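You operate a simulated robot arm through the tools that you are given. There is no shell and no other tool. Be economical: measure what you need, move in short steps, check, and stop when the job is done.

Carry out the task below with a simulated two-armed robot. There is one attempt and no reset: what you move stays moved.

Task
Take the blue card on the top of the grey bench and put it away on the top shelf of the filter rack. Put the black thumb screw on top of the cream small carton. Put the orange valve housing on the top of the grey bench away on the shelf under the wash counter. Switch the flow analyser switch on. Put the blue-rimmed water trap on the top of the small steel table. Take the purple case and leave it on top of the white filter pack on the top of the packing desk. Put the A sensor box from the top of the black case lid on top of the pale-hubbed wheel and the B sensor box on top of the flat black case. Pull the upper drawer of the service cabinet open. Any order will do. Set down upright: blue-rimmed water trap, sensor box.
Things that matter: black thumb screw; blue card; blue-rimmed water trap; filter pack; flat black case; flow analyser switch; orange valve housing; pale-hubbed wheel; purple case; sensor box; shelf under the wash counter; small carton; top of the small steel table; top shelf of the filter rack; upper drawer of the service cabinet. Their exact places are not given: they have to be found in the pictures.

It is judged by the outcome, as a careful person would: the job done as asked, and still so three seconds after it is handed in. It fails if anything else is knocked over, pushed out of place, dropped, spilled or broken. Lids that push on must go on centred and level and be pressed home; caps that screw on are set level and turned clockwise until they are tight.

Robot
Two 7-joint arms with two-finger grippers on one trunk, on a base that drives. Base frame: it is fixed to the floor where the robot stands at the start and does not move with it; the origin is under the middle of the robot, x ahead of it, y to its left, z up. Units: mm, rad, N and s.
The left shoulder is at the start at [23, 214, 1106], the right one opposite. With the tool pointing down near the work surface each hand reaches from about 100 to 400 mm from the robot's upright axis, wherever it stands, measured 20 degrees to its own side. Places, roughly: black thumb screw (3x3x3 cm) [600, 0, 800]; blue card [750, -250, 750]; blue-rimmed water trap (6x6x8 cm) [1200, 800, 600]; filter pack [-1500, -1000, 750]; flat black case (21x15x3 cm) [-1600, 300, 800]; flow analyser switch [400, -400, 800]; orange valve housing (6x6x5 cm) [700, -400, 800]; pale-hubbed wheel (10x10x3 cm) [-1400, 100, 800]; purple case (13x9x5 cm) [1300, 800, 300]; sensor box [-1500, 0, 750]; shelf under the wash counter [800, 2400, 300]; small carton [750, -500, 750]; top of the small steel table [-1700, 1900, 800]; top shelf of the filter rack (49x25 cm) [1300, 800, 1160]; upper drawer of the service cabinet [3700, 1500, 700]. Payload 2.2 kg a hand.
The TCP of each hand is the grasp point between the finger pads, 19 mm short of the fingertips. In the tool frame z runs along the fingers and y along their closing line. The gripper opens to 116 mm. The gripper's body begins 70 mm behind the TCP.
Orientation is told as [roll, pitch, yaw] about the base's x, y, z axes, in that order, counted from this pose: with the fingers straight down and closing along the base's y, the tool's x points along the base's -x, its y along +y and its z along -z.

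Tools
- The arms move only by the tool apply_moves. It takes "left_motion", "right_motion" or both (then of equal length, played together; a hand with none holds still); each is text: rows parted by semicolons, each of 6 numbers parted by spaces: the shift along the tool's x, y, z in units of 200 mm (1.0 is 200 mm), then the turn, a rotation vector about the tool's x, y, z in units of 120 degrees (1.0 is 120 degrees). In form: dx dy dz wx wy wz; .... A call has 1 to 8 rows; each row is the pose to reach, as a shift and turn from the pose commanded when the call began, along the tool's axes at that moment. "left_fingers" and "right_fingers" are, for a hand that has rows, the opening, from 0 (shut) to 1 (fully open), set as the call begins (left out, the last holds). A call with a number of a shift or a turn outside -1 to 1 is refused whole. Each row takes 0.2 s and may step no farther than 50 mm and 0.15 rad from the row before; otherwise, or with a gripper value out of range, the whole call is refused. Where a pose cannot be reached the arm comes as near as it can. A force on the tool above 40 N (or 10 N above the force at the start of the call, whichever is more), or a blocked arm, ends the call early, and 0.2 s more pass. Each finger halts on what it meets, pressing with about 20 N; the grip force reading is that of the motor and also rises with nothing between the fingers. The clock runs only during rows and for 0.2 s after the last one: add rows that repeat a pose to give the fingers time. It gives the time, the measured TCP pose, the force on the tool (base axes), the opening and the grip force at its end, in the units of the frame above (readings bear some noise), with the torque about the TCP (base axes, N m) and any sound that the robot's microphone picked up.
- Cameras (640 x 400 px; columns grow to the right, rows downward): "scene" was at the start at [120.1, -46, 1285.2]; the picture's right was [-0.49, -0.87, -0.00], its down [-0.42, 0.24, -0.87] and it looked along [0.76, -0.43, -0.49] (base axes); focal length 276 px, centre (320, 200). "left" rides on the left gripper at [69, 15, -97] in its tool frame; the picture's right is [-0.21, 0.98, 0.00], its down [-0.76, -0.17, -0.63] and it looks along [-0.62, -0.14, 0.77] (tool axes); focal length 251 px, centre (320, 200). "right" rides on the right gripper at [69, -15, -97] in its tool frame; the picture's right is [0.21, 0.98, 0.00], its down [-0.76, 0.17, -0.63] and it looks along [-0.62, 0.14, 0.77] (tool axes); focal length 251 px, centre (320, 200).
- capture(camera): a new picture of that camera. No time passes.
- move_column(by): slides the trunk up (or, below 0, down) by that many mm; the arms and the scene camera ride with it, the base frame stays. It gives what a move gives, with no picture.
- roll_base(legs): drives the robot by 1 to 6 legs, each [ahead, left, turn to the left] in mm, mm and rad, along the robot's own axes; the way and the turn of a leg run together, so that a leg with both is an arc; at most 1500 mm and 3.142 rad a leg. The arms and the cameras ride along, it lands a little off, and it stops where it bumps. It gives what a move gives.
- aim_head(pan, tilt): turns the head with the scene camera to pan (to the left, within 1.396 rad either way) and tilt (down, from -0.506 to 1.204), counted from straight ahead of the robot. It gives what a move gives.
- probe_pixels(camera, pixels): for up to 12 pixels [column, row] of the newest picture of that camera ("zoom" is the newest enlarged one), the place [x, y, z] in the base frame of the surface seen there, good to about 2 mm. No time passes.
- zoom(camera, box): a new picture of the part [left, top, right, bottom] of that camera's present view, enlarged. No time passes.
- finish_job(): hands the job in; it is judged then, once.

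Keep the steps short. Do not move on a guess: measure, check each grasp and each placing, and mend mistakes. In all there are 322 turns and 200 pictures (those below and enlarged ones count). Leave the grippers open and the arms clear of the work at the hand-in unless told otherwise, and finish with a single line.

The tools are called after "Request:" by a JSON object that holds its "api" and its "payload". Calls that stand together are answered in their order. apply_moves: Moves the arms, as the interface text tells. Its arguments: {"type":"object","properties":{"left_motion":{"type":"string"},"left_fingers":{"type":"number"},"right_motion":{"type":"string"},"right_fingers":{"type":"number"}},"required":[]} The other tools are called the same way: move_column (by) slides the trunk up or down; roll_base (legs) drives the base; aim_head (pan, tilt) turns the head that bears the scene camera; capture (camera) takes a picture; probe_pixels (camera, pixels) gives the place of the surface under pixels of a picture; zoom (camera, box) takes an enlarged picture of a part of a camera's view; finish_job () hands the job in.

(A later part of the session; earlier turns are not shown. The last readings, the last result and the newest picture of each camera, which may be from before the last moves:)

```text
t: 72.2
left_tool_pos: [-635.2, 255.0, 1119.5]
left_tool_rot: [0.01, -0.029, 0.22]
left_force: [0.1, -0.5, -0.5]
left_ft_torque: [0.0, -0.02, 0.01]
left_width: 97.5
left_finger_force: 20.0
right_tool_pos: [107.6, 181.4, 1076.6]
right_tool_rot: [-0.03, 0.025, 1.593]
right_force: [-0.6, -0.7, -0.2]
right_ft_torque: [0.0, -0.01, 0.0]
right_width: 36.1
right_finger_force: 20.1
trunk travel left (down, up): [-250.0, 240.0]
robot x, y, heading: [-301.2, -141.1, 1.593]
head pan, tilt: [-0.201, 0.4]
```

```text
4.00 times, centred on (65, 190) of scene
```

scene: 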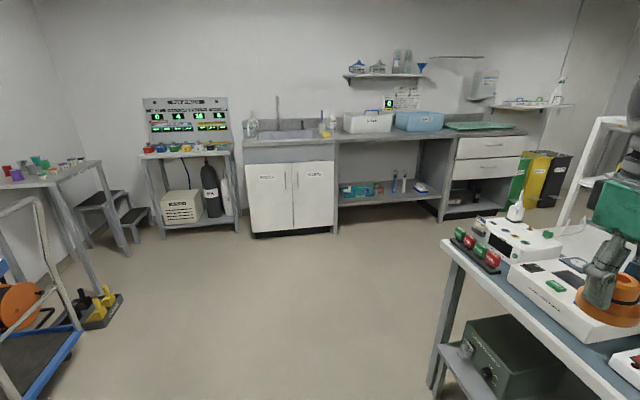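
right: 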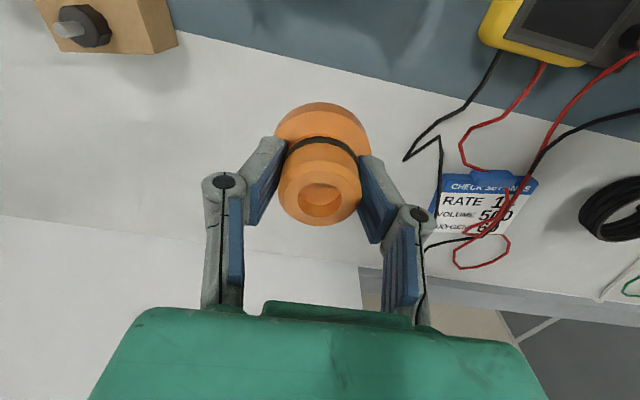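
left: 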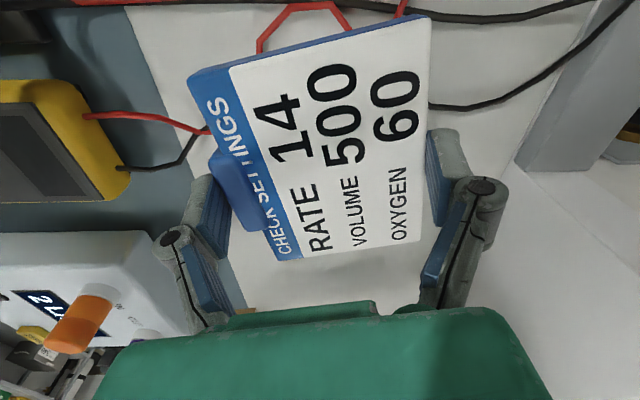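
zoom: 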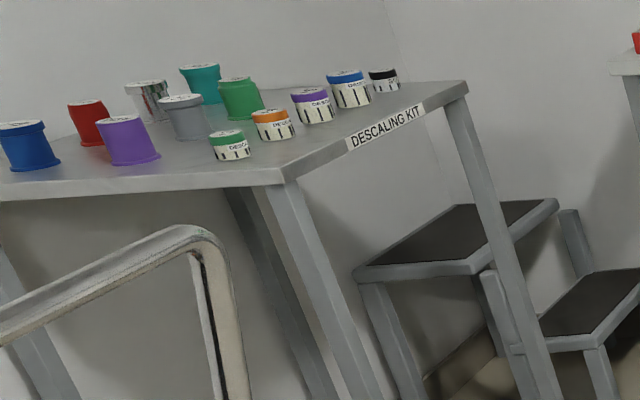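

Shelf under the wash counter: z 300, front edge y≈2165, x≈340–1280. Drive forward and to the right to stand before its right part.

Request:
{"api": "roll_base", "payload": {"legs": [[0, 0, -0.022], [1450, 0, 0], [0, -950, 0]]}}

Request:
{"api": "aim_head", "payload": {"pan": -0.3, "tilt": 0.7}}

Request:
{"api": "capture", "payload": {"camera": "scene"}}

```text
t: 84.4
left_tool_pos: [302.8, 1717.6, 1105.2]
left_tool_rot: [-0.003, -0.071, 0.172]
left_force: [-3.0, -1.2, -0.8]
left_ft_torque: [0.01, -0.28, 0.04]
left_width: 97.2
left_finger_force: 20.3
right_tool_pos: [1041.8, 1606.0, 1094.6]
right_tool_rot: [-0.074, 0.012, 1.547]
right_force: [-2.9, 1.0, 0.8]
right_ft_torque: [-0.11, -0.23, 0.01]
right_width: 36.3
right_finger_force: 19.7
trunk travel left (down, up): [-250.0, 240.0]
robot x, y, heading: [660.7, 1303.2, 1.536]
head pan, tilt: [-0.201, 0.4]
```

```text
t: 85.2
left_tool_pos: [302.4, 1711.6, 1110.8]
left_tool_rot: [0.004, -0.064, 0.176]
left_force: [-0.9, -1.8, -0.6]
left_ft_torque: [0.03, -0.08, 0.01]
left_width: 97.2
left_finger_force: 20.1
right_tool_pos: [1042.6, 1601.6, 1091.0]
right_tool_rot: [-0.066, 0.016, 1.551]
right_force: [0.4, 0.1, 1.8]
right_ft_torque: [-0.02, -0.03, 0.01]
right_width: 36.1
right_finger_force: 20.0
trunk travel left (down, up): [-250.0, 240.0]
robot x, y, heading: [650.9, 1299.2, 1.539]
head pan, tilt: [-0.3, 0.7]
```

```text
139 pictures are left
```

scene: 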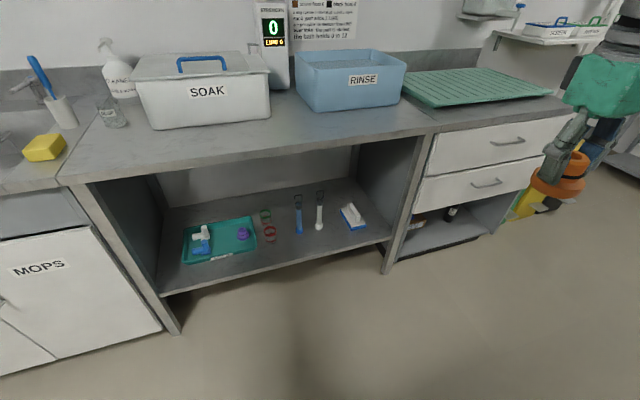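

The body shows a lean of 0.066; let it settle and re-read.

Request:
{"api": "apply_moves", "payload": {"right_motion": "0 0 0 0 0 0; 0 0 0 0 0 0; 0 0 0 0 0 0; 0 0 0 0 0 0; 0 0 0 0 0 0; 0 0 0 0 0 0; 0 0 0 0 0 0; 0 0 0 0 0 0"}}

Request:
{"api": "probe_pixels", "payload": {"camera": "scene", "pixels": [[300, 235], [340, 235], [330, 250], [355, 215], [270, 232], [385, 240], [250, 262], [318, 222], [300, 255], [240, 180], [400, 140], [365, 240]]}}

Request:
{"api": "zoom", "payload": {"camera": "scene", "box": [150, 160, 400, 300]}}

```text
t: 87.2
left_tool_pos: [368.7, 1705.3, 1131.3]
left_tool_rot: [0.017, -0.008, 0.171]
left_force: [1.7, -0.2, 0.8]
left_ft_torque: [0.01, 0.09, -0.04]
left_width: 97.5
left_finger_force: 19.8
right_tool_pos: [1106.0, 1594.7, 1071.8]
right_tool_rot: [-0.01, 0.002, 1.543]
right_force: [0.9, -0.7, -0.5]
right_ft_torque: [0.02, 0.07, 0.04]
right_width: 36.1
right_finger_force: 20.2
trunk travel left (down, up): [-250.0, 240.0]
robot x, y, heading: [655.9, 1303.6, 1.536]
head pan, tilt: [-0.3, 0.7]
stopped in row 8 (right hand): the arm was blocked; the commanded pose is now the measured one
```

```text
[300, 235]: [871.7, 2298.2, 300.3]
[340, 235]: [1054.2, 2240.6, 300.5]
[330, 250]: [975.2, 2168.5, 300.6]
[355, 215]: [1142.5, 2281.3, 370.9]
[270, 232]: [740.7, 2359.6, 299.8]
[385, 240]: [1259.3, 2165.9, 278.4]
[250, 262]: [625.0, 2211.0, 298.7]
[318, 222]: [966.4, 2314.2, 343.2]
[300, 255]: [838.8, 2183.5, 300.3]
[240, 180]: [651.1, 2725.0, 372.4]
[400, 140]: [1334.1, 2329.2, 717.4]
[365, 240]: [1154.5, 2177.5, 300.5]
```

```text
2.56 times, centred on (275, 230) of scene
```

zoom: 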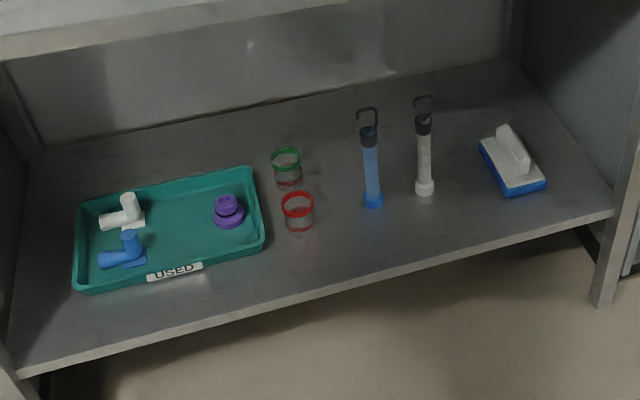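

The lean was sway from the sideways drive and it has decayed. Choose the free spot ≈(1015, 2225) on the shelf. First pull the left hand (card) in, lower the trunk.

Request:
{"api": "apply_moves", "payload": {"left_motion": "0.04 -0.2 0 0 0 0; 0.08 -0.4 0 0 0 0; 0.12 -0.6 0 0 0 0; 0.16 -0.8 0 0 0 0; 0.18 -0.9 0 0 0 0"}}

Request:
{"api": "move_column", "payload": {"by": -250}}

Request:
{"api": "apply_moves", "payload": {"right_motion": "-0.05 0.05 0.2 0 0 0; -0.1 0.1 0.4 0 0 0; -0.15 0.15 0.6 0 0 0; -0.2 0.2 0.8 0 0 0; -0.25 0.25 1 0 0 0"}}

Request:
{"api": "apply_moves", "payload": {"right_motion": "-0.05 0.05 0.2 0 0 0; -0.1 0.1 0.4 0 0 0; -0.15 0.15 0.6 0 0 0; -0.2 0.2 0.8 0 0 0; -0.25 0.25 1 0 0 0; -0.25 0.25 1 0 0 0"}}

```text
t: 88.4
left_tool_pos: [346.8, 1523.1, 1121.2]
left_tool_rot: [0.013, -0.019, 0.173]
left_force: [0.0, -0.1, -0.9]
left_ft_torque: [-0.01, 0.03, -0.02]
left_width: 97.3
left_finger_force: 20.1
right_tool_pos: [1087.2, 1595.4, 1070.0]
right_tool_rot: [-0.026, 0.026, 1.547]
right_force: [-0.4, 0.3, -0.7]
right_ft_torque: [0.06, 0.06, 0.02]
right_width: 36.1
right_finger_force: 20.2
trunk travel left (down, up): [-250.0, 240.0]
robot x, y, heading: [651.0, 1298.0, 1.533]
head pan, tilt: [-0.3, 0.7]
```

```text
t: 91.0
left_tool_pos: [309.7, 1525.1, 861.2]
left_tool_rot: [0.003, -0.058, 0.176]
left_force: [-0.7, 0.5, -1.9]
left_ft_torque: [0.0, -0.11, 0.01]
left_width: 97.4
left_finger_force: 19.9
right_tool_pos: [1052.2, 1598.9, 838.5]
right_tool_rot: [-0.059, 0.015, 1.552]
right_force: [-1.6, 0.6, 1.3]
right_ft_torque: [-0.04, -0.2, 0.01]
right_width: 36.4
right_finger_force: 20.5
trunk travel left (down, up): [0.0, 490.0]
robot x, y, heading: [641.1, 1299.7, 1.54]
head pan, tilt: [-0.3, 0.7]
```

```text
t: 92.4
left_tool_pos: [348.2, 1522.1, 871.2]
left_tool_rot: [0.016, -0.028, 0.173]
left_force: [0.4, 0.0, -0.8]
left_ft_torque: [0.01, -0.01, -0.03]
left_width: 97.6
left_finger_force: 20.3
right_tool_pos: [1048.3, 1645.1, 629.0]
right_tool_rot: [-0.032, -0.002, 1.542]
right_force: [-0.7, -0.9, -0.1]
right_ft_torque: [0.01, -0.06, 0.02]
right_width: 36.1
right_finger_force: 19.9
trunk travel left (down, up): [0.0, 490.0]
robot x, y, heading: [660.6, 1301.9, 1.542]
head pan, tilt: [-0.3, 0.7]
stopped in row 5 (right hand): the arm was blocked; the commanded pose is now the measured one
```

```text
t: 93.8
left_tool_pos: [364.2, 1522.6, 875.1]
left_tool_rot: [0.018, -0.01, 0.171]
left_force: [0.1, -0.6, 0.2]
left_ft_torque: [-0.03, 0.02, -0.01]
left_width: 97.5
left_finger_force: 20.0
right_tool_pos: [1016.0, 1695.8, 421.7]
right_tool_rot: [-0.015, 0.0, 1.543]
right_force: [-0.2, 0.7, -0.5]
right_ft_torque: [0.02, 0.05, 0.01]
right_width: 36.3
right_finger_force: 19.9
trunk travel left (down, up): [0.0, 490.0]
robot x, y, heading: [665.9, 1297.2, 1.542]
head pan, tilt: [-0.3, 0.7]
```

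Request:
{"api": "apply_moves", "payload": {"right_motion": "0 0 0.05 0 0 0; 0 0 0.1 0 0 0; 0 0 0.15 0 0 0; 0 0 0.2 0 0 0; 0 0 0.25 0 0 0; 0 0 0.3 0 0 0; 0 0 0.3 0 0 0; 0 0 0.3 0 0 0"}}

Request:
{"api": "capture", "payload": {"camera": "right"}}

Request:
{"api": "capture", "payload": {"camera": "scene"}}

```text
t: 95.6
left_tool_pos: [345.0, 1523.2, 871.1]
left_tool_rot: [0.014, -0.028, 0.172]
left_force: [-0.2, 0.5, -0.2]
left_ft_torque: [0.01, -0.04, 0.01]
left_width: 97.3
left_finger_force: 20.1
right_tool_pos: [1006.0, 1697.3, 368.0]
right_tool_rot: [-0.033, 0.0, 1.544]
right_force: [-0.6, 0.0, 0.0]
right_ft_torque: [-0.05, -0.03, 0.02]
right_width: 36.2
right_finger_force: 20.2
trunk travel left (down, up): [0.0, 490.0]
robot x, y, heading: [655.7, 1295.1, 1.535]
head pan, tilt: [-0.3, 0.7]
```

```text
137 pictures are left
```

right: 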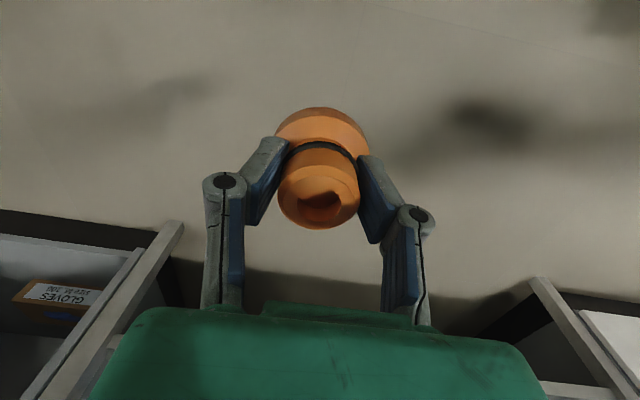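

```text
136 pictures are left
```

scene: 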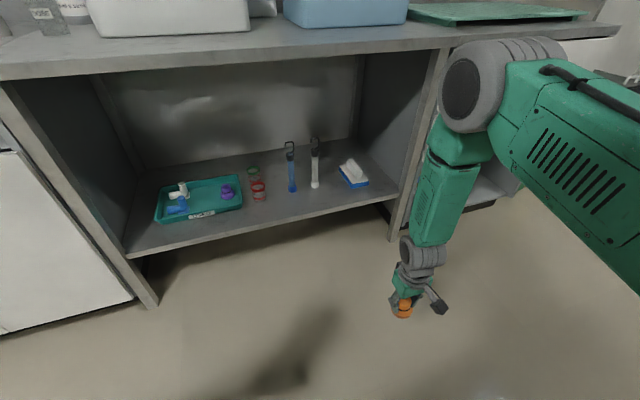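

The forearm stands upright above the hand, which would hit the counter. I stretch the arm far forward so it comes in low and flat, then check.

Request:
{"api": "apply_moves", "payload": {"right_motion": "-0.2 0.02 -0.04 0 0 0; -0.4 0.04 -0.04 0 0 0; -0.6 0.06 -0.04 0 0 0; -0.8 0.08 -0.04 0 0 0; -1 0.1 -0.04 0 0 0; -1 0.1 -0.04 0 0 0; -1 0.1 -0.04 0 0 0"}}

Request:
{"api": "capture", "payload": {"camera": "scene"}}

```text
t: 97.2
left_tool_pos: [352.6, 1522.8, 871.6]
left_tool_rot: [0.015, -0.024, 0.17]
left_force: [0.0, 0.3, -1.6]
left_ft_torque: [-0.04, -0.01, -0.03]
left_width: 97.3
left_finger_force: 19.6
right_tool_pos: [994.3, 1900.3, 371.3]
right_tool_rot: [-0.026, 0.0, 1.544]
right_force: [0.2, -0.7, 0.5]
right_ft_torque: [0.01, 0.0, 0.02]
right_width: 36.0
right_finger_force: 19.9
trunk travel left (down, up): [0.0, 490.0]
robot x, y, heading: [659.2, 1299.9, 1.539]
head pan, tilt: [-0.3, 0.7]
```

```text
135 pictures are left
```

scene: 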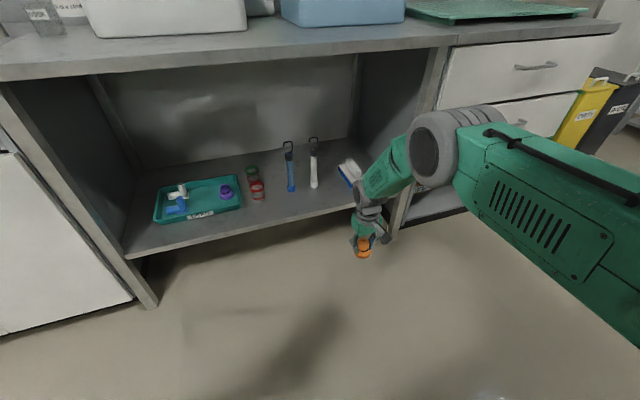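

Request:
{"api": "probe_pixels", "payload": {"camera": "scene", "pixels": [[420, 118], [435, 112], [460, 108], [395, 165], [375, 200], [362, 215], [320, 48], [320, 65], [410, 180], [290, 190], [312, 187], [355, 178]]}}

```text
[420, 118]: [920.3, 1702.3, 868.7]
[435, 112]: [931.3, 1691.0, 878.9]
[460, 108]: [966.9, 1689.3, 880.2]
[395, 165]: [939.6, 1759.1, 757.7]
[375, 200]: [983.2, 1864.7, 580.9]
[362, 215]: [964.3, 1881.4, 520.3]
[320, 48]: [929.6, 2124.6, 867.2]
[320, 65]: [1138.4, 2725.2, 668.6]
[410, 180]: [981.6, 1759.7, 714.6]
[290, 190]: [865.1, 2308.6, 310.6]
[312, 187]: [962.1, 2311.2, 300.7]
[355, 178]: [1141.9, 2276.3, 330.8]
```

Elbow stays 185 mm behind the TCP at counter height, so it clears the edge (y 2125). Drive forward 320.

Request:
{"api": "roll_base", "payload": {"legs": [[200, 0, 0], [120, 0, 0]]}}

Request:
{"api": "capture", "payload": {"camera": "right"}}

Request:
{"api": "capture", "payload": {"camera": "scene"}}

```text
t: 99.6
left_tool_pos: [366.7, 1839.7, 872.5]
left_tool_rot: [0.016, -0.02, 0.171]
left_force: [0.2, 0.9, -0.5]
left_ft_torque: [-0.01, 0.0, -0.01]
left_width: 97.0
left_finger_force: 19.9
right_tool_pos: [1007.3, 2213.7, 370.3]
right_tool_rot: [-0.025, 0.001, 1.542]
right_force: [0.4, 0.8, -0.5]
right_ft_torque: [0.01, 0.04, 0.01]
right_width: 36.3
right_finger_force: 20.7
trunk travel left (down, up): [0.0, 490.0]
robot x, y, heading: [671.5, 1615.3, 1.536]
head pan, tilt: [-0.3, 0.7]
```

```text
134 pictures are left
```

right: 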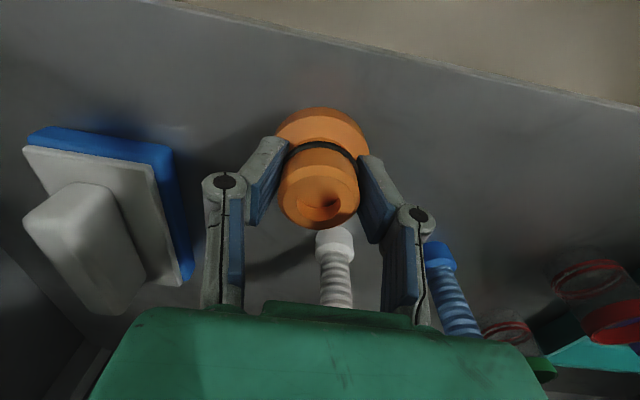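

```text
133 pictures are left
```

scene: 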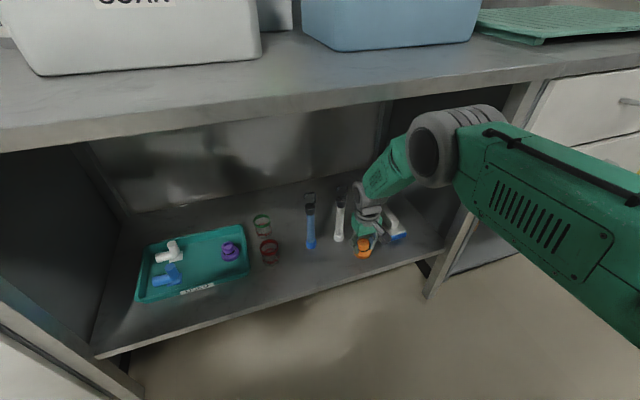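

Request:
{"api": "apply_moves", "payload": {"right_motion": "0 0 0.06 0 0 0; 0 0 0.12 0 0 0; 0 0 0.15 0 0 0; 0 0 0.15 0 0 0"}}

Request:
{"api": "apply_moves", "payload": {"right_motion": "0 0 0.008 0 0 0; 0 0 0.016 0 0 0; 0 0 0.016 0 0 0"}}

Request:
{"api": "capture", "payload": {"camera": "right"}}

```text
t: 100.6
left_tool_pos: [364.9, 1837.0, 874.0]
left_tool_rot: [0.02, -0.02, 0.17]
left_force: [0.0, -0.4, -0.6]
left_ft_torque: [0.01, 0.03, 0.01]
left_width: 97.2
left_finger_force: 20.2
right_tool_pos: [1008.6, 2214.4, 342.2]
right_tool_rot: [-0.024, -0.003, 1.541]
right_force: [0.7, 0.0, -1.0]
right_ft_torque: [-0.03, -0.01, -0.02]
right_width: 36.2
right_finger_force: 19.5
trunk travel left (down, up): [0.0, 490.0]
robot x, y, heading: [676.6, 1616.5, 1.539]
head pan, tilt: [-0.3, 0.7]
```

```text
t: 101.4
left_tool_pos: [365.7, 1838.2, 874.1]
left_tool_rot: [0.019, -0.022, 0.172]
left_force: [-0.3, -0.4, -0.3]
left_ft_torque: [0.0, 0.0, -0.01]
left_width: 97.3
left_finger_force: 20.3
right_tool_pos: [1008.7, 2213.8, 339.3]
right_tool_rot: [-0.024, 0.0, 1.54]
right_force: [-0.4, -0.3, 0.1]
right_ft_torque: [0.0, 0.0, 0.0]
right_width: 36.5
right_finger_force: 19.5
trunk travel left (down, up): [0.0, 490.0]
robot x, y, heading: [672.5, 1616.2, 1.531]
head pan, tilt: [-0.3, 0.7]
```

```text
132 pictures are left
```

right: 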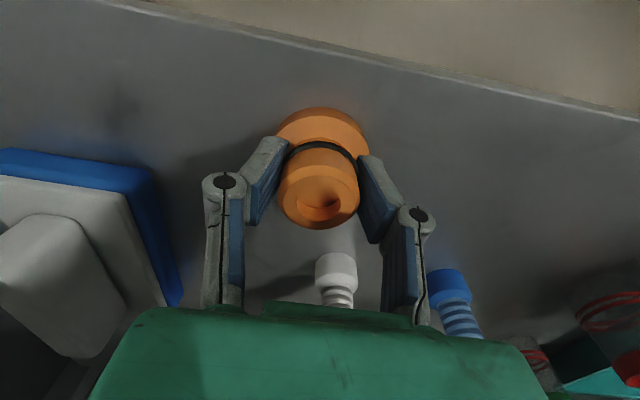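

Touch down in 1 mm steps until force rises.

Request:
{"api": "apply_moves", "payload": {"right_motion": "0 0 0.006 0 0 0; 0 0 0.012 0 0 0; 0 0 0.018 0 0 0"}}

```text
t: 102.2
left_tool_pos: [364.3, 1835.5, 874.5]
left_tool_rot: [0.021, -0.022, 0.17]
left_force: [-0.1, -0.1, -1.1]
left_ft_torque: [-0.01, 0.04, 0.0]
left_width: 97.2
left_finger_force: 20.1
right_tool_pos: [1007.9, 2214.9, 338.2]
right_tool_rot: [-0.024, -0.005, 1.542]
right_force: [0.9, -5.5, 18.3]
right_ft_torque: [-0.15, 0.45, 0.11]
right_width: 36.1
right_finger_force: 20.0
trunk travel left (down, up): [0.0, 490.0]
robot x, y, heading: [672.3, 1615.6, 1.533]
head pan, tilt: [-0.3, 0.7]
```

Request:
{"api": "apply_moves", "payload": {"right_motion": "0 0 -0.005 0 0 0; 0 0 -0.005 0 0 0; 0 0 -0.15 0 0 0; 0 0 -0.3 0 0 0", "right_fingers": 0.46}}

Request:
{"api": "capture", "payload": {"camera": "right"}}

```text
t: 103.2
left_tool_pos: [365.9, 1836.0, 874.3]
left_tool_rot: [0.019, -0.022, 0.171]
left_force: [0.8, 0.4, -0.5]
left_ft_torque: [0.01, -0.01, -0.01]
left_width: 97.2
left_finger_force: 20.2
right_tool_pos: [1006.8, 2214.5, 393.4]
right_tool_rot: [-0.026, -0.003, 1.54]
right_force: [0.2, 0.3, 0.0]
right_ft_torque: [-0.04, -0.03, -0.01]
right_width: 53.3
right_finger_force: 0.1
trunk travel left (down, up): [0.0, 490.0]
robot x, y, heading: [672.7, 1615.5, 1.533]
head pan, tilt: [-0.3, 0.7]
```

```text
131 pictures are left
```

right: 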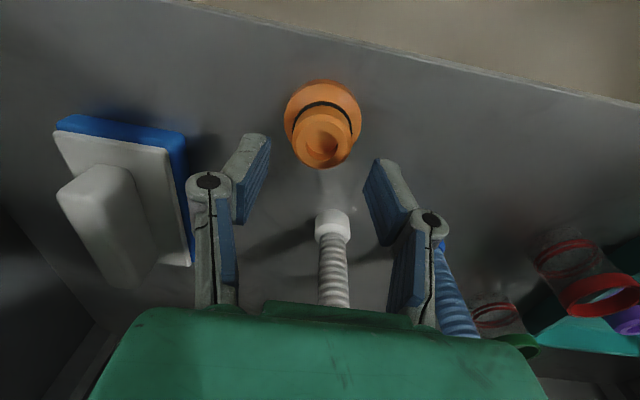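

Valve housing stands on the shelf. Back away, raise the trunk, retract the right arm.

Request:
{"api": "roll_base", "payload": {"legs": [[-250, 0, 0]]}}

Request:
{"api": "move_column", "payload": {"by": 450}}

Request:
{"api": "apply_moves", "payload": {"right_motion": "0.1 0 -0.2 0 0 0; 0.2 0 -0.4 0 0 0; 0.4 0 -0.5 0 0 0; 0.6 0 -0.6 0 0 0; 0.8 0 -0.7 0 0 0; 1 -0.05 -0.8 0 0 0; 1 -0.1 -1 0 0 0; 1 -0.1 -1 0 0 0"}}

Request:
{"api": "roll_base", "payload": {"legs": [[0, 0, -1.571], [0, 0, -1.535]]}}

Request:
{"api": "aim_head", "payload": {"pan": 0.4, "tilt": 0.5}}

Request:
{"api": "capture", "payload": {"camera": "scene"}}

```text
t: 105.0
left_tool_pos: [358.1, 1594.2, 873.8]
left_tool_rot: [0.019, -0.021, 0.172]
left_force: [0.3, -0.5, -0.1]
left_ft_torque: [0.01, -0.04, -0.03]
left_width: 97.2
left_finger_force: 20.0
right_tool_pos: [997.0, 1972.1, 394.8]
right_tool_rot: [-0.024, -0.003, 1.541]
right_force: [0.1, -0.3, 0.2]
right_ft_torque: [0.02, -0.02, 0.02]
right_width: 53.4
right_finger_force: 0.1
trunk travel left (down, up): [0.0, 490.0]
robot x, y, heading: [663.1, 1374.5, 1.536]
head pan, tilt: [-0.3, 0.7]
```

```text
refused: 450 is not a number from -400 to 400
```

```text
t: 106.8
left_tool_pos: [357.0, 1593.0, 874.7]
left_tool_rot: [0.02, -0.023, 0.17]
left_force: [-0.3, 0.1, -1.0]
left_ft_torque: [-0.01, -0.01, 0.02]
left_width: 97.1
left_finger_force: 20.0
right_tool_pos: [1008.2, 1770.2, 593.8]
right_tool_rot: [-0.022, -0.003, 1.541]
right_force: [0.2, 0.4, -0.1]
right_ft_torque: [-0.02, 0.0, 0.04]
right_width: 53.6
right_finger_force: 0.1
trunk travel left (down, up): [0.0, 490.0]
robot x, y, heading: [667.1, 1371.4, 1.54]
head pan, tilt: [-0.3, 0.7]
```

```text
t: 114.8
left_tool_pos: [975.0, 1159.9, 873.9]
left_tool_rot: [0.022, -0.021, -2.946]
left_force: [-1.1, 0.4, -0.2]
left_ft_torque: [-0.01, -0.02, 0.04]
left_width: 97.0
left_finger_force: 19.8
right_tool_pos: [328.7, 966.8, 594.6]
right_tool_rot: [-0.024, -0.005, -1.575]
right_force: [0.3, -0.1, 0.2]
right_ft_torque: [-0.02, 0.01, -0.02]
right_width: 53.3
right_finger_force: 0.1
trunk travel left (down, up): [0.0, 490.0]
robot x, y, heading: [667.4, 1372.0, -1.582]
head pan, tilt: [-0.3, 0.7]
```

```text
t: 115.8
left_tool_pos: [974.0, 1163.6, 874.2]
left_tool_rot: [0.023, -0.022, -2.947]
left_force: [0.5, 0.4, 0.2]
left_ft_torque: [-0.02, 0.02, 0.01]
left_width: 96.8
left_finger_force: 19.7
right_tool_pos: [329.5, 967.5, 594.3]
right_tool_rot: [-0.025, -0.008, -1.575]
right_force: [0.0, -0.3, 0.4]
right_ft_torque: [0.01, -0.03, 0.02]
right_width: 53.6
right_finger_force: 0.1
trunk travel left (down, up): [0.0, 490.0]
robot x, y, heading: [664.1, 1369.0, -1.579]
head pan, tilt: [0.4, 0.499]
```

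```text
130 pictures are left
```

scene: 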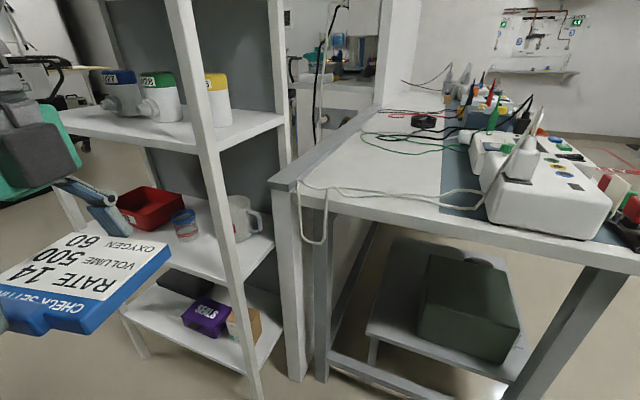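

Raise the trunk and shift left to stand before the rack.

Request:
{"api": "move_column", "payload": {"by": 400}}

Request:
{"api": "roll_base", "payload": {"legs": [[0, 540, 0.008]]}}

Request:
{"api": "aim_head", "payload": {"pan": 0.1, "tilt": 0.55}}

Request:
{"api": "capture", "payload": {"camera": "scene"}}

```text
t: 119.7
left_tool_pos: [976.1, 1160.5, 1273.3]
left_tool_rot: [0.023, -0.021, -2.947]
left_force: [-0.4, 0.0, -0.7]
left_ft_torque: [0.05, -0.04, -0.01]
left_width: 96.8
left_finger_force: 19.4
right_tool_pos: [328.4, 966.5, 992.8]
right_tool_rot: [-0.025, -0.006, -1.577]
right_force: [0.4, -1.2, -0.1]
right_ft_torque: [-0.02, 0.01, 0.02]
right_width: 53.4
right_finger_force: 0.0
trunk travel left (down, up): [-400.0, 90.0]
robot x, y, heading: [660.0, 1371.2, -1.579]
head pan, tilt: [0.4, 0.499]
```

```text
t: 122.8
left_tool_pos: [1487.9, 1160.8, 1279.0]
left_tool_rot: [0.027, -0.005, -2.938]
left_force: [0.5, -0.2, -0.3]
left_ft_torque: [0.0, 0.01, -0.02]
left_width: 96.9
left_finger_force: 20.2
right_tool_pos: [848.6, 961.8, 988.1]
right_tool_rot: [-0.007, -0.007, -1.566]
right_force: [0.8, -0.4, -0.2]
right_ft_torque: [-0.03, -0.03, 0.01]
right_width: 53.4
right_finger_force: 0.0
trunk travel left (down, up): [-400.0, 90.0]
robot x, y, heading: [1194.4, 1369.8, -1.572]
head pan, tilt: [0.4, 0.499]
```

```text
t: 123.6
left_tool_pos: [1489.8, 1163.1, 1279.4]
left_tool_rot: [0.028, -0.007, -2.939]
left_force: [0.5, -0.8, -0.1]
left_ft_torque: [0.0, 0.07, 0.0]
left_width: 97.1
left_finger_force: 20.2
right_tool_pos: [849.2, 963.6, 991.1]
right_tool_rot: [-0.011, -0.006, -1.571]
right_force: [-0.7, 0.2, -0.6]
right_ft_torque: [-0.02, -0.02, 0.0]
right_width: 53.3
right_finger_force: 0.0
trunk travel left (down, up): [-400.0, 90.0]
robot x, y, heading: [1188.2, 1369.0, -1.571]
head pan, tilt: [0.099, 0.55]
```

```text
129 pictures are left
```

scene: 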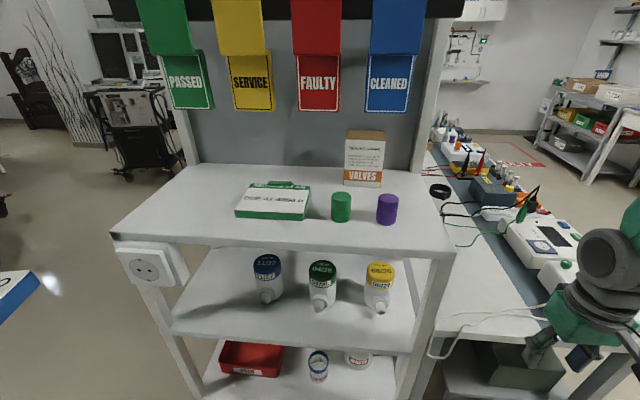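

Request:
{"api": "probe_pixels", "payload": {"camera": "scene", "pixels": [[112, 236], [450, 255], [415, 175], [195, 168], [236, 214], [308, 218], [250, 185], [190, 200], [160, 230], [220, 240], [370, 115], [185, 108]]}}

Request:
{"api": "zoom", "payload": {"camera": "scene", "box": [200, 320, 400, 400]}}

```text
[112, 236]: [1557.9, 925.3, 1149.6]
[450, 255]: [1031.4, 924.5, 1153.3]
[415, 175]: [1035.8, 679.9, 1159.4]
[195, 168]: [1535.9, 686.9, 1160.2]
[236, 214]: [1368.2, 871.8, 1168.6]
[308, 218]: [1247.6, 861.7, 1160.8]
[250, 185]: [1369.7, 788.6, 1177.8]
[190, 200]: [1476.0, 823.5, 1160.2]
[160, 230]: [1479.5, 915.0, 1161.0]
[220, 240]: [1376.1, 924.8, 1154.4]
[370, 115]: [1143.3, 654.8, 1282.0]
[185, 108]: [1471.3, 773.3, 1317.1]
```

```text
3.20 times, centred on (300, 360) of scene
```

zoom: 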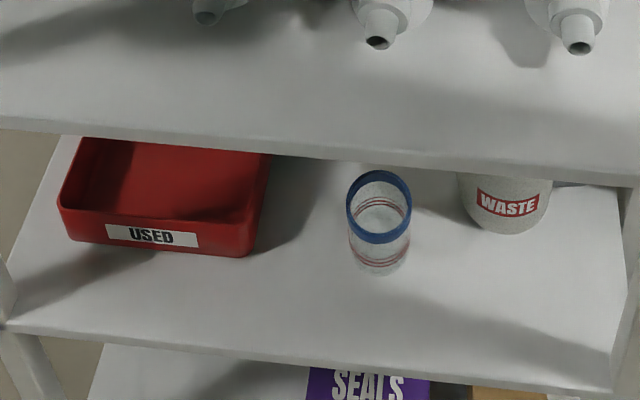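

Request:
{"api": "probe_pixels", "payload": {"camera": "scene", "pixels": [[172, 105], [212, 106], [190, 80], [235, 106], [270, 105], [215, 50], [150, 50], [190, 30], [300, 108], [200, 130]]}}

Request:
{"api": "aim_head", "payload": {"pan": 0.1, "tilt": 0.1}}

Request:
{"api": "capture", "payload": {"camera": "scene"}}

```text
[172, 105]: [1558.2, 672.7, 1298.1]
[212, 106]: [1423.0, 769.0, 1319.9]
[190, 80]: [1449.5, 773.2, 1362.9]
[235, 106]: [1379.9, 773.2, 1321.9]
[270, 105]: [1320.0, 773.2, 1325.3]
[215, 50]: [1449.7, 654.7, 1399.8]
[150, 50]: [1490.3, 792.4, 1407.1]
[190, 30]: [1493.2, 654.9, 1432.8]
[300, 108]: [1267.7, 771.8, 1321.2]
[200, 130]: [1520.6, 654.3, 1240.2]
```

```text
t: 124.5
left_tool_pos: [1491.1, 1163.8, 1278.8]
left_tool_rot: [0.027, -0.008, -2.939]
left_force: [-0.7, 1.2, -0.6]
left_ft_torque: [0.04, 0.0, 0.0]
left_width: 96.7
left_finger_force: 19.9
right_tool_pos: [849.2, 963.0, 991.3]
right_tool_rot: [-0.012, -0.007, -1.571]
right_force: [0.4, 1.1, -0.6]
right_ft_torque: [-0.01, -0.05, 0.01]
right_width: 53.5
right_finger_force: 0.1
trunk travel left (down, up): [-400.0, 90.0]
robot x, y, heading: [1190.6, 1368.8, -1.572]
head pan, tilt: [0.099, 0.099]
```

```text
127 pictures are left
```

scene: 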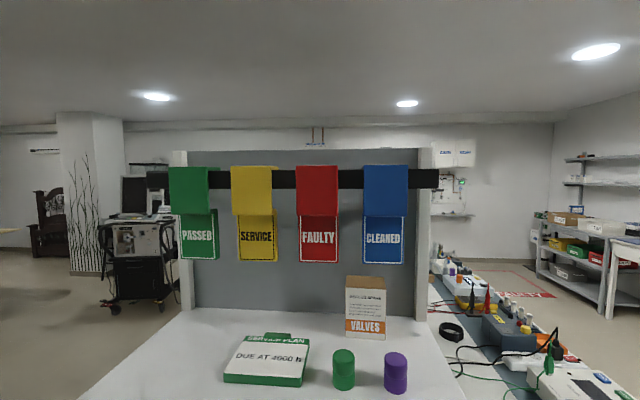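

Tags hang at y≈773–792 from z 1318 up; the free place for the card is x≈1455, y≈865. Move the left hand over it.

Request:
{"api": "apply_moves", "payload": {"left_motion": "-0.06 0.2 0 0 0 0; -0.12 0.4 0 0 0 0; -0.18 0.6 0 0 0 0; -0.24 0.8 0 0 0 0; -0.3 0.95 0 0 0 0; -0.3 0.95 0 0 0 0"}}

Request:
{"api": "apply_moves", "payload": {"left_motion": "-0.05 0.15 0.05 0 0 0; -0.1 0.3 0.1 0 0 0; -0.18 0.47 0.2 0 0 0; -0.18 0.47 0.3 0 0 0; -0.18 0.47 0.35 0 0 0; -0.18 0.47 0.35 0 0 0; -0.18 0.47 0.35 0 0 0"}}

Request:
{"api": "aim_head", "payload": {"pan": 0.3, "tilt": 0.45}}

Request:
{"api": "capture", "payload": {"camera": "scene"}}

Request:
{"api": "capture", "payload": {"camera": "left"}}

```text
t: 125.9
left_tool_pos: [1501.9, 968.5, 1281.7]
left_tool_rot: [0.023, -0.029, -2.94]
left_force: [0.2, -0.2, -0.7]
left_ft_torque: [0.02, -0.01, -0.04]
left_width: 96.9
left_finger_force: 20.0
right_tool_pos: [876.2, 963.7, 998.1]
right_tool_rot: [-0.034, -0.008, -1.564]
right_force: [-0.7, 0.2, 0.5]
right_ft_torque: [-0.02, 0.02, -0.01]
right_width: 53.6
right_finger_force: 0.1
trunk travel left (down, up): [-400.0, 90.0]
robot x, y, heading: [1197.2, 1369.6, -1.573]
head pan, tilt: [0.099, 0.099]
```

```text
t: 127.5
left_tool_pos: [1464.0, 865.7, 1216.5]
left_tool_rot: [0.027, -0.017, -2.938]
left_force: [0.6, 0.2, -1.1]
left_ft_torque: [0.0, -0.01, 0.0]
left_width: 96.9
left_finger_force: 20.3
right_tool_pos: [859.0, 961.9, 994.8]
right_tool_rot: [-0.018, -0.009, -1.568]
right_force: [0.1, 0.4, 0.2]
right_ft_torque: [0.01, 0.0, 0.01]
right_width: 53.4
right_finger_force: 0.0
trunk travel left (down, up): [-400.0, 90.0]
robot x, y, heading: [1194.3, 1370.6, -1.572]
head pan, tilt: [0.099, 0.099]
```

```text
t: 128.3
left_tool_pos: [1457.4, 864.5, 1218.4]
left_tool_rot: [0.028, -0.011, -2.938]
left_force: [-0.5, 0.7, -0.6]
left_ft_torque: [-0.02, -0.03, 0.02]
left_width: 96.5
left_finger_force: 20.0
right_tool_pos: [853.1, 962.2, 992.7]
right_tool_rot: [-0.016, -0.009, -1.568]
right_force: [-0.9, 0.1, -0.4]
right_ft_torque: [0.0, -0.03, 0.0]
right_width: 53.2
right_finger_force: 0.1
trunk travel left (down, up): [-400.0, 90.0]
robot x, y, heading: [1192.1, 1369.4, -1.568]
head pan, tilt: [0.3, 0.45]
```

```text
126 pictures are left
```

scene: 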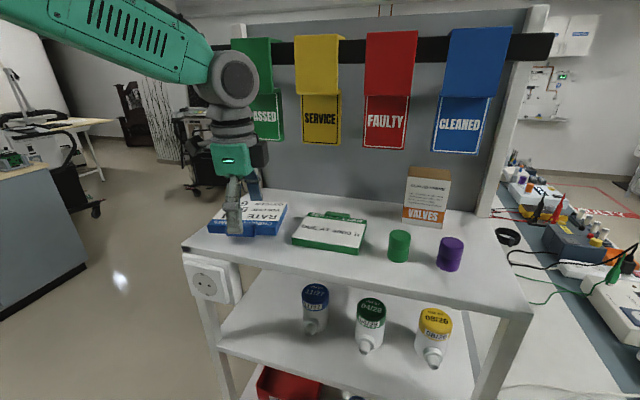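

```text
125 pictures are left
```

left: 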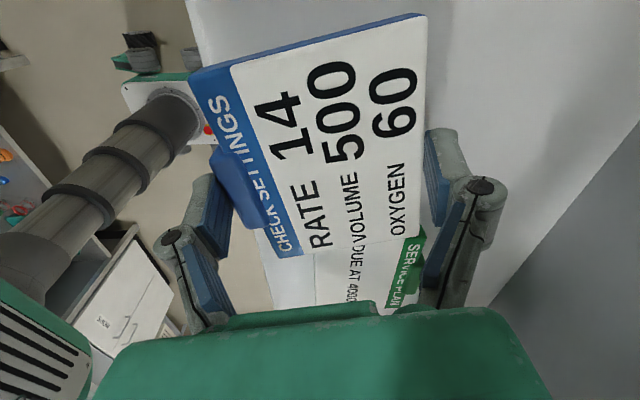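

Request:
{"api": "apply_moves", "payload": {"left_motion": "0 0 0.06 0 0 0; 0 0 0.11 0 0 0; 0 0 0.14 0 0 0; 0 0 0.14 0 0 0; 0 0 0.15 0 0 0; 0 0 0.16 0 0 0"}}

Request:
{"api": "zoom", "payload": {"camera": "scene", "box": [180, 160, 380, 300]}}

```text
t: 129.7
left_tool_pos: [1473.4, 863.7, 1183.1]
left_tool_rot: [0.028, -0.017, -2.935]
left_force: [7.5, 0.3, 20.2]
left_ft_torque: [-0.09, -0.15, 0.02]
left_width: 99.2
left_finger_force: 20.1
right_tool_pos: [864.7, 963.6, 995.8]
right_tool_rot: [-0.024, -0.009, -1.568]
right_force: [0.4, 0.2, -0.2]
right_ft_torque: [0.03, 0.03, 0.02]
right_width: 53.3
right_finger_force: 0.1
trunk travel left (down, up): [-400.0, 90.0]
robot x, y, heading: [1195.9, 1371.7, -1.571]
head pan, tilt: [0.3, 0.45]
```

```text
2.86 times, centred on (280, 230) of scene
```

zoom: 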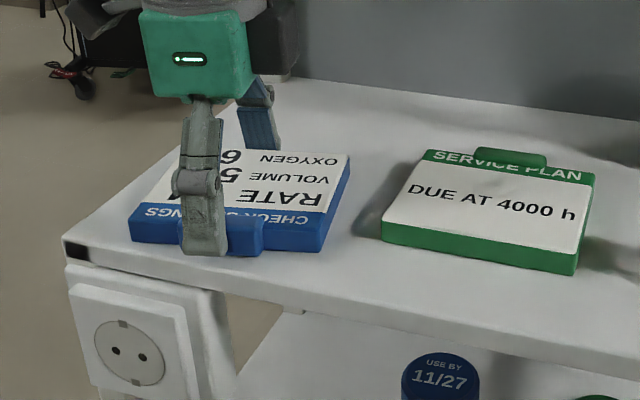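

Card rests on the shelf. Release and lift straight up, then back.

Request:
{"api": "apply_moves", "payload": {"left_motion": "0 0 -0.01 0 0 0; 0 0 -0.01 0 0 0; 0 0 -0.1 0 0 0; 0 0 -0.25 0 0 0; 0 -0.1 -0.35 0 0 0; 0 -0.3 -0.35 0 0 0; 0 -0.5 -0.35 0 0 0; 0 -0.7 -0.35 0 0 0", "left_fingers": 1}}

Request:
{"api": "zoom", "payload": {"camera": "scene", "box": [160, 20, 480, 300]}}

```text
t: 131.5
left_tool_pos: [1442.2, 1004.1, 1249.2]
left_tool_rot: [0.027, -0.019, -2.939]
left_force: [0.4, -0.1, 1.0]
left_ft_torque: [0.01, -0.02, -0.01]
left_width: 116.0
left_finger_force: 0.1
right_tool_pos: [863.6, 963.4, 994.8]
right_tool_rot: [-0.022, -0.007, -1.568]
right_force: [-0.2, 0.5, 0.3]
right_ft_torque: [0.01, -0.02, 0.01]
right_width: 53.4
right_finger_force: 0.1
trunk travel left (down, up): [-400.0, 90.0]
robot x, y, heading: [1202.2, 1367.4, -1.573]
head pan, tilt: [0.3, 0.45]
```

```text
1.43 times, centred on (320, 160) of scene
```

zoom: 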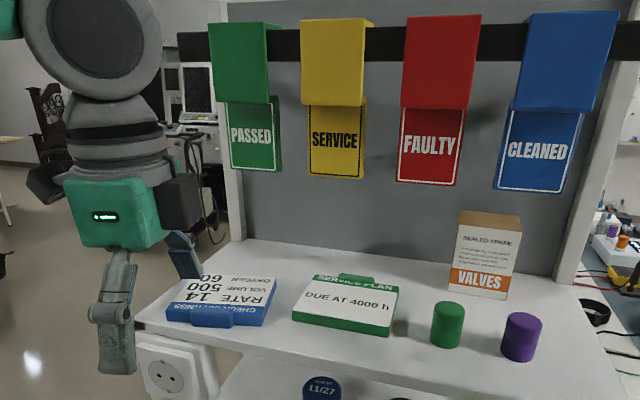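

Card is on the top shelf. Now look at the lower shelves: retract the left hand and lower the trunk.

Request:
{"api": "apply_moves", "payload": {"left_motion": "0 -0.2 0 0 0 0; 0 -0.4 0 0 0 0; 0.05 -0.6 0 0 0 0; 0.1 -0.8 0 0 0 0; 0.1 -0.9 0 0 0 0"}}

Request:
{"api": "move_column", "payload": {"by": -400}}

Request:
{"api": "aim_head", "payload": {"pan": 0.0, "tilt": 0.7}}

Request:
{"api": "capture", "payload": {"camera": "scene"}}

```text
t: 132.7
left_tool_pos: [1421.0, 1171.6, 1256.5]
left_tool_rot: [0.026, -0.019, -2.935]
left_force: [-1.3, -0.1, -0.3]
left_ft_torque: [-0.01, -0.01, 0.02]
left_width: 115.9
left_finger_force: 0.1
left hand out of reach, approached as far as the arm can: row 4, 5
right_tool_pos: [862.8, 963.1, 994.2]
right_tool_rot: [-0.02, -0.006, -1.566]
right_force: [0.7, -0.7, -0.7]
right_ft_torque: [0.0, -0.02, 0.0]
right_width: 53.3
right_finger_force: 0.0
trunk travel left (down, up): [-400.0, 90.0]
robot x, y, heading: [1191.5, 1368.1, -1.566]
head pan, tilt: [0.3, 0.45]
```

```text
t: 136.5
left_tool_pos: [1419.4, 1170.8, 857.2]
left_tool_rot: [0.024, -0.019, -2.938]
left_force: [0.1, 0.1, 0.1]
left_ft_torque: [-0.02, 0.02, -0.01]
left_width: 116.1
left_finger_force: 0.0
right_tool_pos: [861.6, 963.0, 595.4]
right_tool_rot: [-0.022, -0.008, -1.566]
right_force: [-0.1, 0.9, 0.3]
right_ft_torque: [0.05, 0.04, -0.04]
right_width: 53.3
right_finger_force: 0.2
trunk travel left (down, up): [0.0, 490.0]
robot x, y, heading: [1193.6, 1366.9, -1.568]
head pan, tilt: [0.3, 0.45]
```

```text
t: 137.3
left_tool_pos: [1419.7, 1170.7, 858.1]
left_tool_rot: [0.024, -0.019, -2.938]
left_force: [-0.3, 0.9, -0.7]
left_ft_torque: [0.03, -0.01, 0.02]
left_width: 116.1
left_finger_force: 0.0
right_tool_pos: [862.0, 962.9, 594.7]
right_tool_rot: [-0.024, -0.009, -1.566]
right_force: [-0.3, 1.0, 0.2]
right_ft_torque: [-0.03, 0.0, 0.01]
right_width: 53.1
right_finger_force: 0.1
trunk travel left (down, up): [0.0, 490.0]
robot x, y, heading: [1192.8, 1368.9, -1.572]
head pan, tilt: [0.0, 0.7]
```

```text
122 pictures are left
```

scene: 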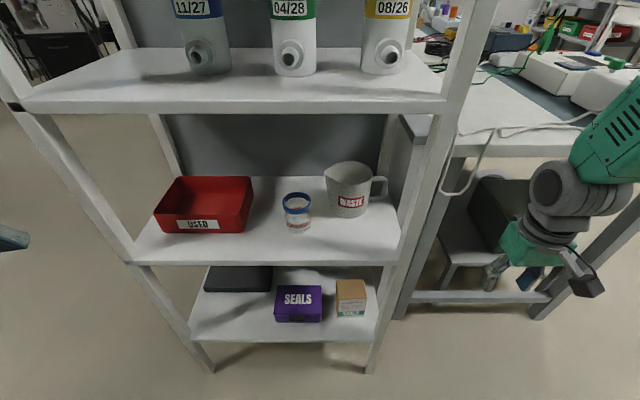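

Request:
{"api": "zoom", "payload": {"camera": "scene", "box": [180, 160, 420, 350]}}

Request:
{"api": "probe_pixels", "payload": {"camera": "scene", "pixels": [[284, 203], [309, 203], [297, 196], [297, 232], [297, 240], [276, 288], [321, 288], [321, 322], [275, 318], [300, 285], [320, 341], [330, 108]]}}

```text
2.11 times, centred on (300, 255) of scene
```

zoom: 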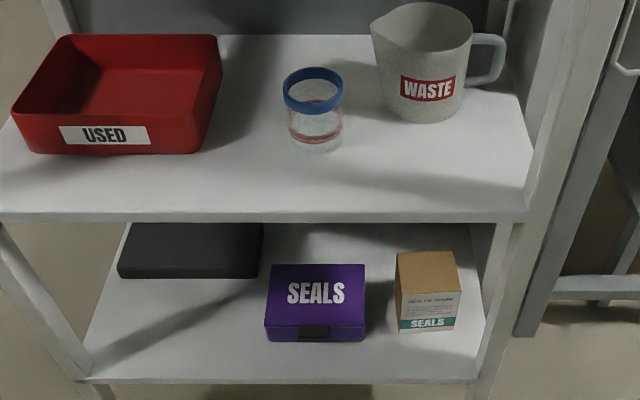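

```text
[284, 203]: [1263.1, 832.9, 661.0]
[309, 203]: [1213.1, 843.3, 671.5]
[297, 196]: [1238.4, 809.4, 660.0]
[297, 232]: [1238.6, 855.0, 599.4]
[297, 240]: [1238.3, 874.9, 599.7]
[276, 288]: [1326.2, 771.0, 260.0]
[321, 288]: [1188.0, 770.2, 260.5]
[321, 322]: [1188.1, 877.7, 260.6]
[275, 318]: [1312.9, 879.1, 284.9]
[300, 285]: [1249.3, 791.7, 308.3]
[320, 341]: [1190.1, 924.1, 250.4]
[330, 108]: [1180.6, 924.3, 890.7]
```

Water trap: centre ≈(1238,838), z 600–675. Purple case: z 260–308, x≈1190–1315, y≈790–879. First pull the right hand back and pitch it 45° forward for the trap.

Request:
{"api": "probe_pixels", "payload": {"camera": "scene", "pixels": [[327, 200], [329, 175], [333, 215], [250, 232], [252, 190], [245, 275], [210, 288], [270, 290], [240, 268], [287, 225], [307, 225], [297, 205]]}}

Request:
{"api": "apply_moves", "payload": {"right_motion": "0.2 0 -0.1 0 0 0; 0.4 0 -0.2 0 -0.06 0; 0.6 0 -0.3 0 -0.12 0; 0.7 0 -0.4 0 -0.18 0; 0.8 0 -0.5 0 -0.24 0; 0.8 0 -0.5 0 -0.3 0; 0.8 0 -0.5 0 -0.36 0; 0.8 0 -0.5 0 -0.375 0", "right_fingers": 0.7}}

```text
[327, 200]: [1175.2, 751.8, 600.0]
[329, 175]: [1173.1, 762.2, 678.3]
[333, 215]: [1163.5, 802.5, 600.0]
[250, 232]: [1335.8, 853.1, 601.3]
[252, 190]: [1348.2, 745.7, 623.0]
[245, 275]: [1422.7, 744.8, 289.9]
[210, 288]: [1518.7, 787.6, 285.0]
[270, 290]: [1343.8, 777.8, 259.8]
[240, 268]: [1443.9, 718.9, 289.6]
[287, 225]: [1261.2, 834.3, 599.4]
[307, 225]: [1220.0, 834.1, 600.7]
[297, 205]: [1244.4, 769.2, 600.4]
```

```text
t: 139.1
left_tool_pos: [1414.4, 1170.6, 858.9]
left_tool_rot: [0.026, -0.015, -2.937]
left_force: [-1.0, -0.4, -0.3]
left_ft_torque: [0.04, -0.02, -0.01]
left_width: 115.9
left_finger_force: 0.0
right_tool_pos: [746.1, 975.8, 653.8]
right_tool_rot: [-0.024, -0.792, -1.549]
right_force: [0.0, -0.3, 0.3]
right_ft_torque: [0.04, -0.03, 0.0]
right_width: 81.1
right_finger_force: 0.0
right hand out of reach, approached as far as the arm can: row 3, 4, 5, 6, 7, 8
trunk travel left (down, up): [0.0, 490.0]
robot x, y, heading: [1192.6, 1367.5, -1.571]
head pan, tilt: [0.0, 0.7]
```

Now back off the base, bring the right hand inwards in its pitched pose, then shift left in front of the trap.

Request:
{"api": "roll_base", "payload": {"legs": [[-140, 0, 0]]}}

Request:
{"api": "apply_moves", "payload": {"right_motion": "-0.04 0.2 0.04 0 0 0; -0.08 0.4 0.08 0 0 0; -0.12 0.6 0.12 0 0 0; -0.16 0.8 0.16 0 0 0; -0.2 0.97 0.2 0 0 0; -0.2 0.97 0.2 0 0 0"}}

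Request:
{"api": "roll_base", "payload": {"legs": [[0, 290, 0]]}}

Request:
{"api": "apply_moves", "payload": {"right_motion": "0 0 0 0 0 0; 0 0 0 0 0 0; 0 0 0 0 0 0; 0 0 0 0 0 0; 0 0 0 0 0 0; 0 0 0 0 0 0"}}

Request:
{"api": "capture", "payload": {"camera": "right"}}

```text
t: 140.4
left_tool_pos: [1417.6, 1309.3, 858.7]
left_tool_rot: [0.026, -0.017, -2.939]
left_force: [0.2, 0.1, 1.1]
left_ft_torque: [-0.05, -0.01, -0.02]
left_width: 116.2
left_finger_force: 0.0
right_tool_pos: [748.3, 1114.6, 655.3]
right_tool_rot: [-0.031, -0.792, -1.545]
right_force: [0.5, 0.8, -0.5]
right_ft_torque: [-0.06, 0.03, -0.02]
right_width: 81.2
right_finger_force: 0.1
trunk travel left (down, up): [0.0, 490.0]
robot x, y, heading: [1189.2, 1508.0, -1.572]
head pan, tilt: [0.0, 0.7]
```

```text
t: 141.8
left_tool_pos: [1418.7, 1308.8, 859.4]
left_tool_rot: [0.027, -0.018, -2.94]
left_force: [-0.4, -0.3, 0.8]
left_ft_torque: [-0.04, 0.01, -0.03]
left_width: 116.1
left_finger_force: 0.0
right_tool_pos: [944.6, 1059.7, 651.1]
right_tool_rot: [-0.032, -0.793, -1.548]
right_force: [-0.9, -0.1, -0.8]
right_ft_torque: [0.0, -0.02, 0.0]
right_width: 81.2
right_finger_force: 0.0
right hand out of reach, approached as far as the arm can: row 1, 2, 3
trunk travel left (down, up): [0.0, 490.0]
robot x, y, heading: [1188.6, 1505.9, -1.568]
head pan, tilt: [0.0, 0.7]
```

```text
t: 143.8
left_tool_pos: [1694.3, 1307.6, 859.9]
left_tool_rot: [0.03, -0.008, -2.942]
left_force: [0.4, 1.1, 0.5]
left_ft_torque: [-0.02, -0.01, 0.01]
left_width: 115.8
left_finger_force: 0.1
right_tool_pos: [1220.9, 1059.8, 649.3]
right_tool_rot: [-0.02, -0.793, -1.559]
right_force: [-1.4, 0.1, -0.7]
right_ft_torque: [-0.01, -0.09, 0.05]
right_width: 81.3
right_finger_force: 0.0
trunk travel left (down, up): [0.0, 490.0]
robot x, y, heading: [1476.4, 1507.3, -1.576]
head pan, tilt: [0.0, 0.7]
```

```text
t: 145.2
left_tool_pos: [1693.4, 1307.9, 860.0]
left_tool_rot: [0.031, -0.011, -2.942]
left_force: [-0.3, -1.0, -0.1]
left_ft_torque: [-0.03, -0.01, -0.02]
left_width: 115.9
left_finger_force: 0.1
right_tool_pos: [1219.1, 1059.2, 648.7]
right_tool_rot: [-0.021, -0.794, -1.56]
right_force: [0.1, 0.2, 1.9]
right_ft_torque: [-0.01, -0.05, 0.02]
right_width: 81.4
right_finger_force: 0.0
trunk travel left (down, up): [0.0, 490.0]
robot x, y, heading: [1472.0, 1507.9, -1.575]
head pan, tilt: [0.0, 0.7]
```

```text
120 pictures are left
```

right: 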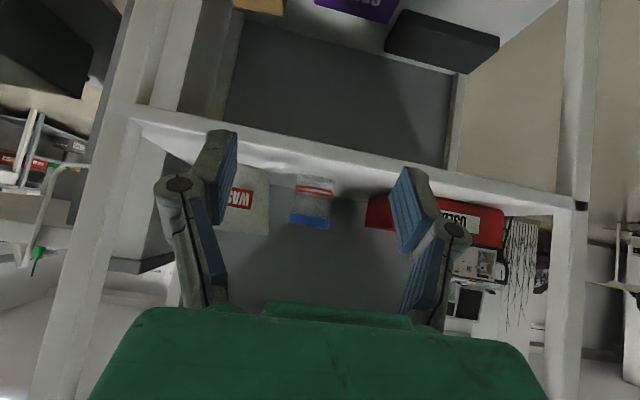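

Request:
{"api": "zoom", "payload": {"camera": "right", "box": [240, 150, 400, 250]}}

Request:
{"api": "probe_pixels", "payload": {"camera": "zoom", "pixels": [[200, 290], [350, 305], [215, 200], [360, 200], [230, 110], [370, 110], [290, 200], [280, 300], [300, 120]]}}

```text
4.00 times, centred on (320, 200) of right
```

zoom: 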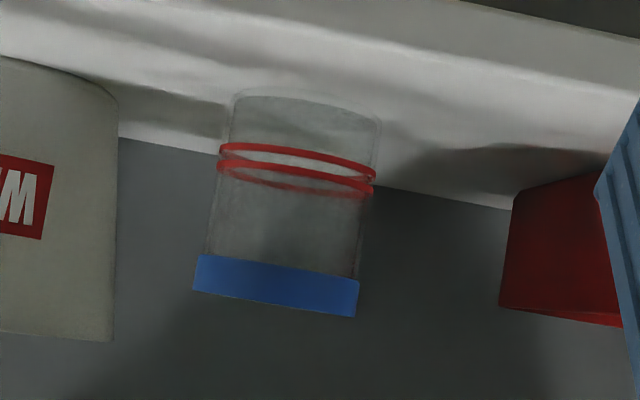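

```text
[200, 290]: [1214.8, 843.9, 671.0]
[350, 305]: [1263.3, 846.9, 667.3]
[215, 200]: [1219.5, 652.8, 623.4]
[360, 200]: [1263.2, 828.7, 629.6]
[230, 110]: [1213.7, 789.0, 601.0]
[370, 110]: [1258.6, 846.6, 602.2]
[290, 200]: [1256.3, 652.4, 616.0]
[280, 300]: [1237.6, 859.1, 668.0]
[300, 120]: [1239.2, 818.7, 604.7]
```

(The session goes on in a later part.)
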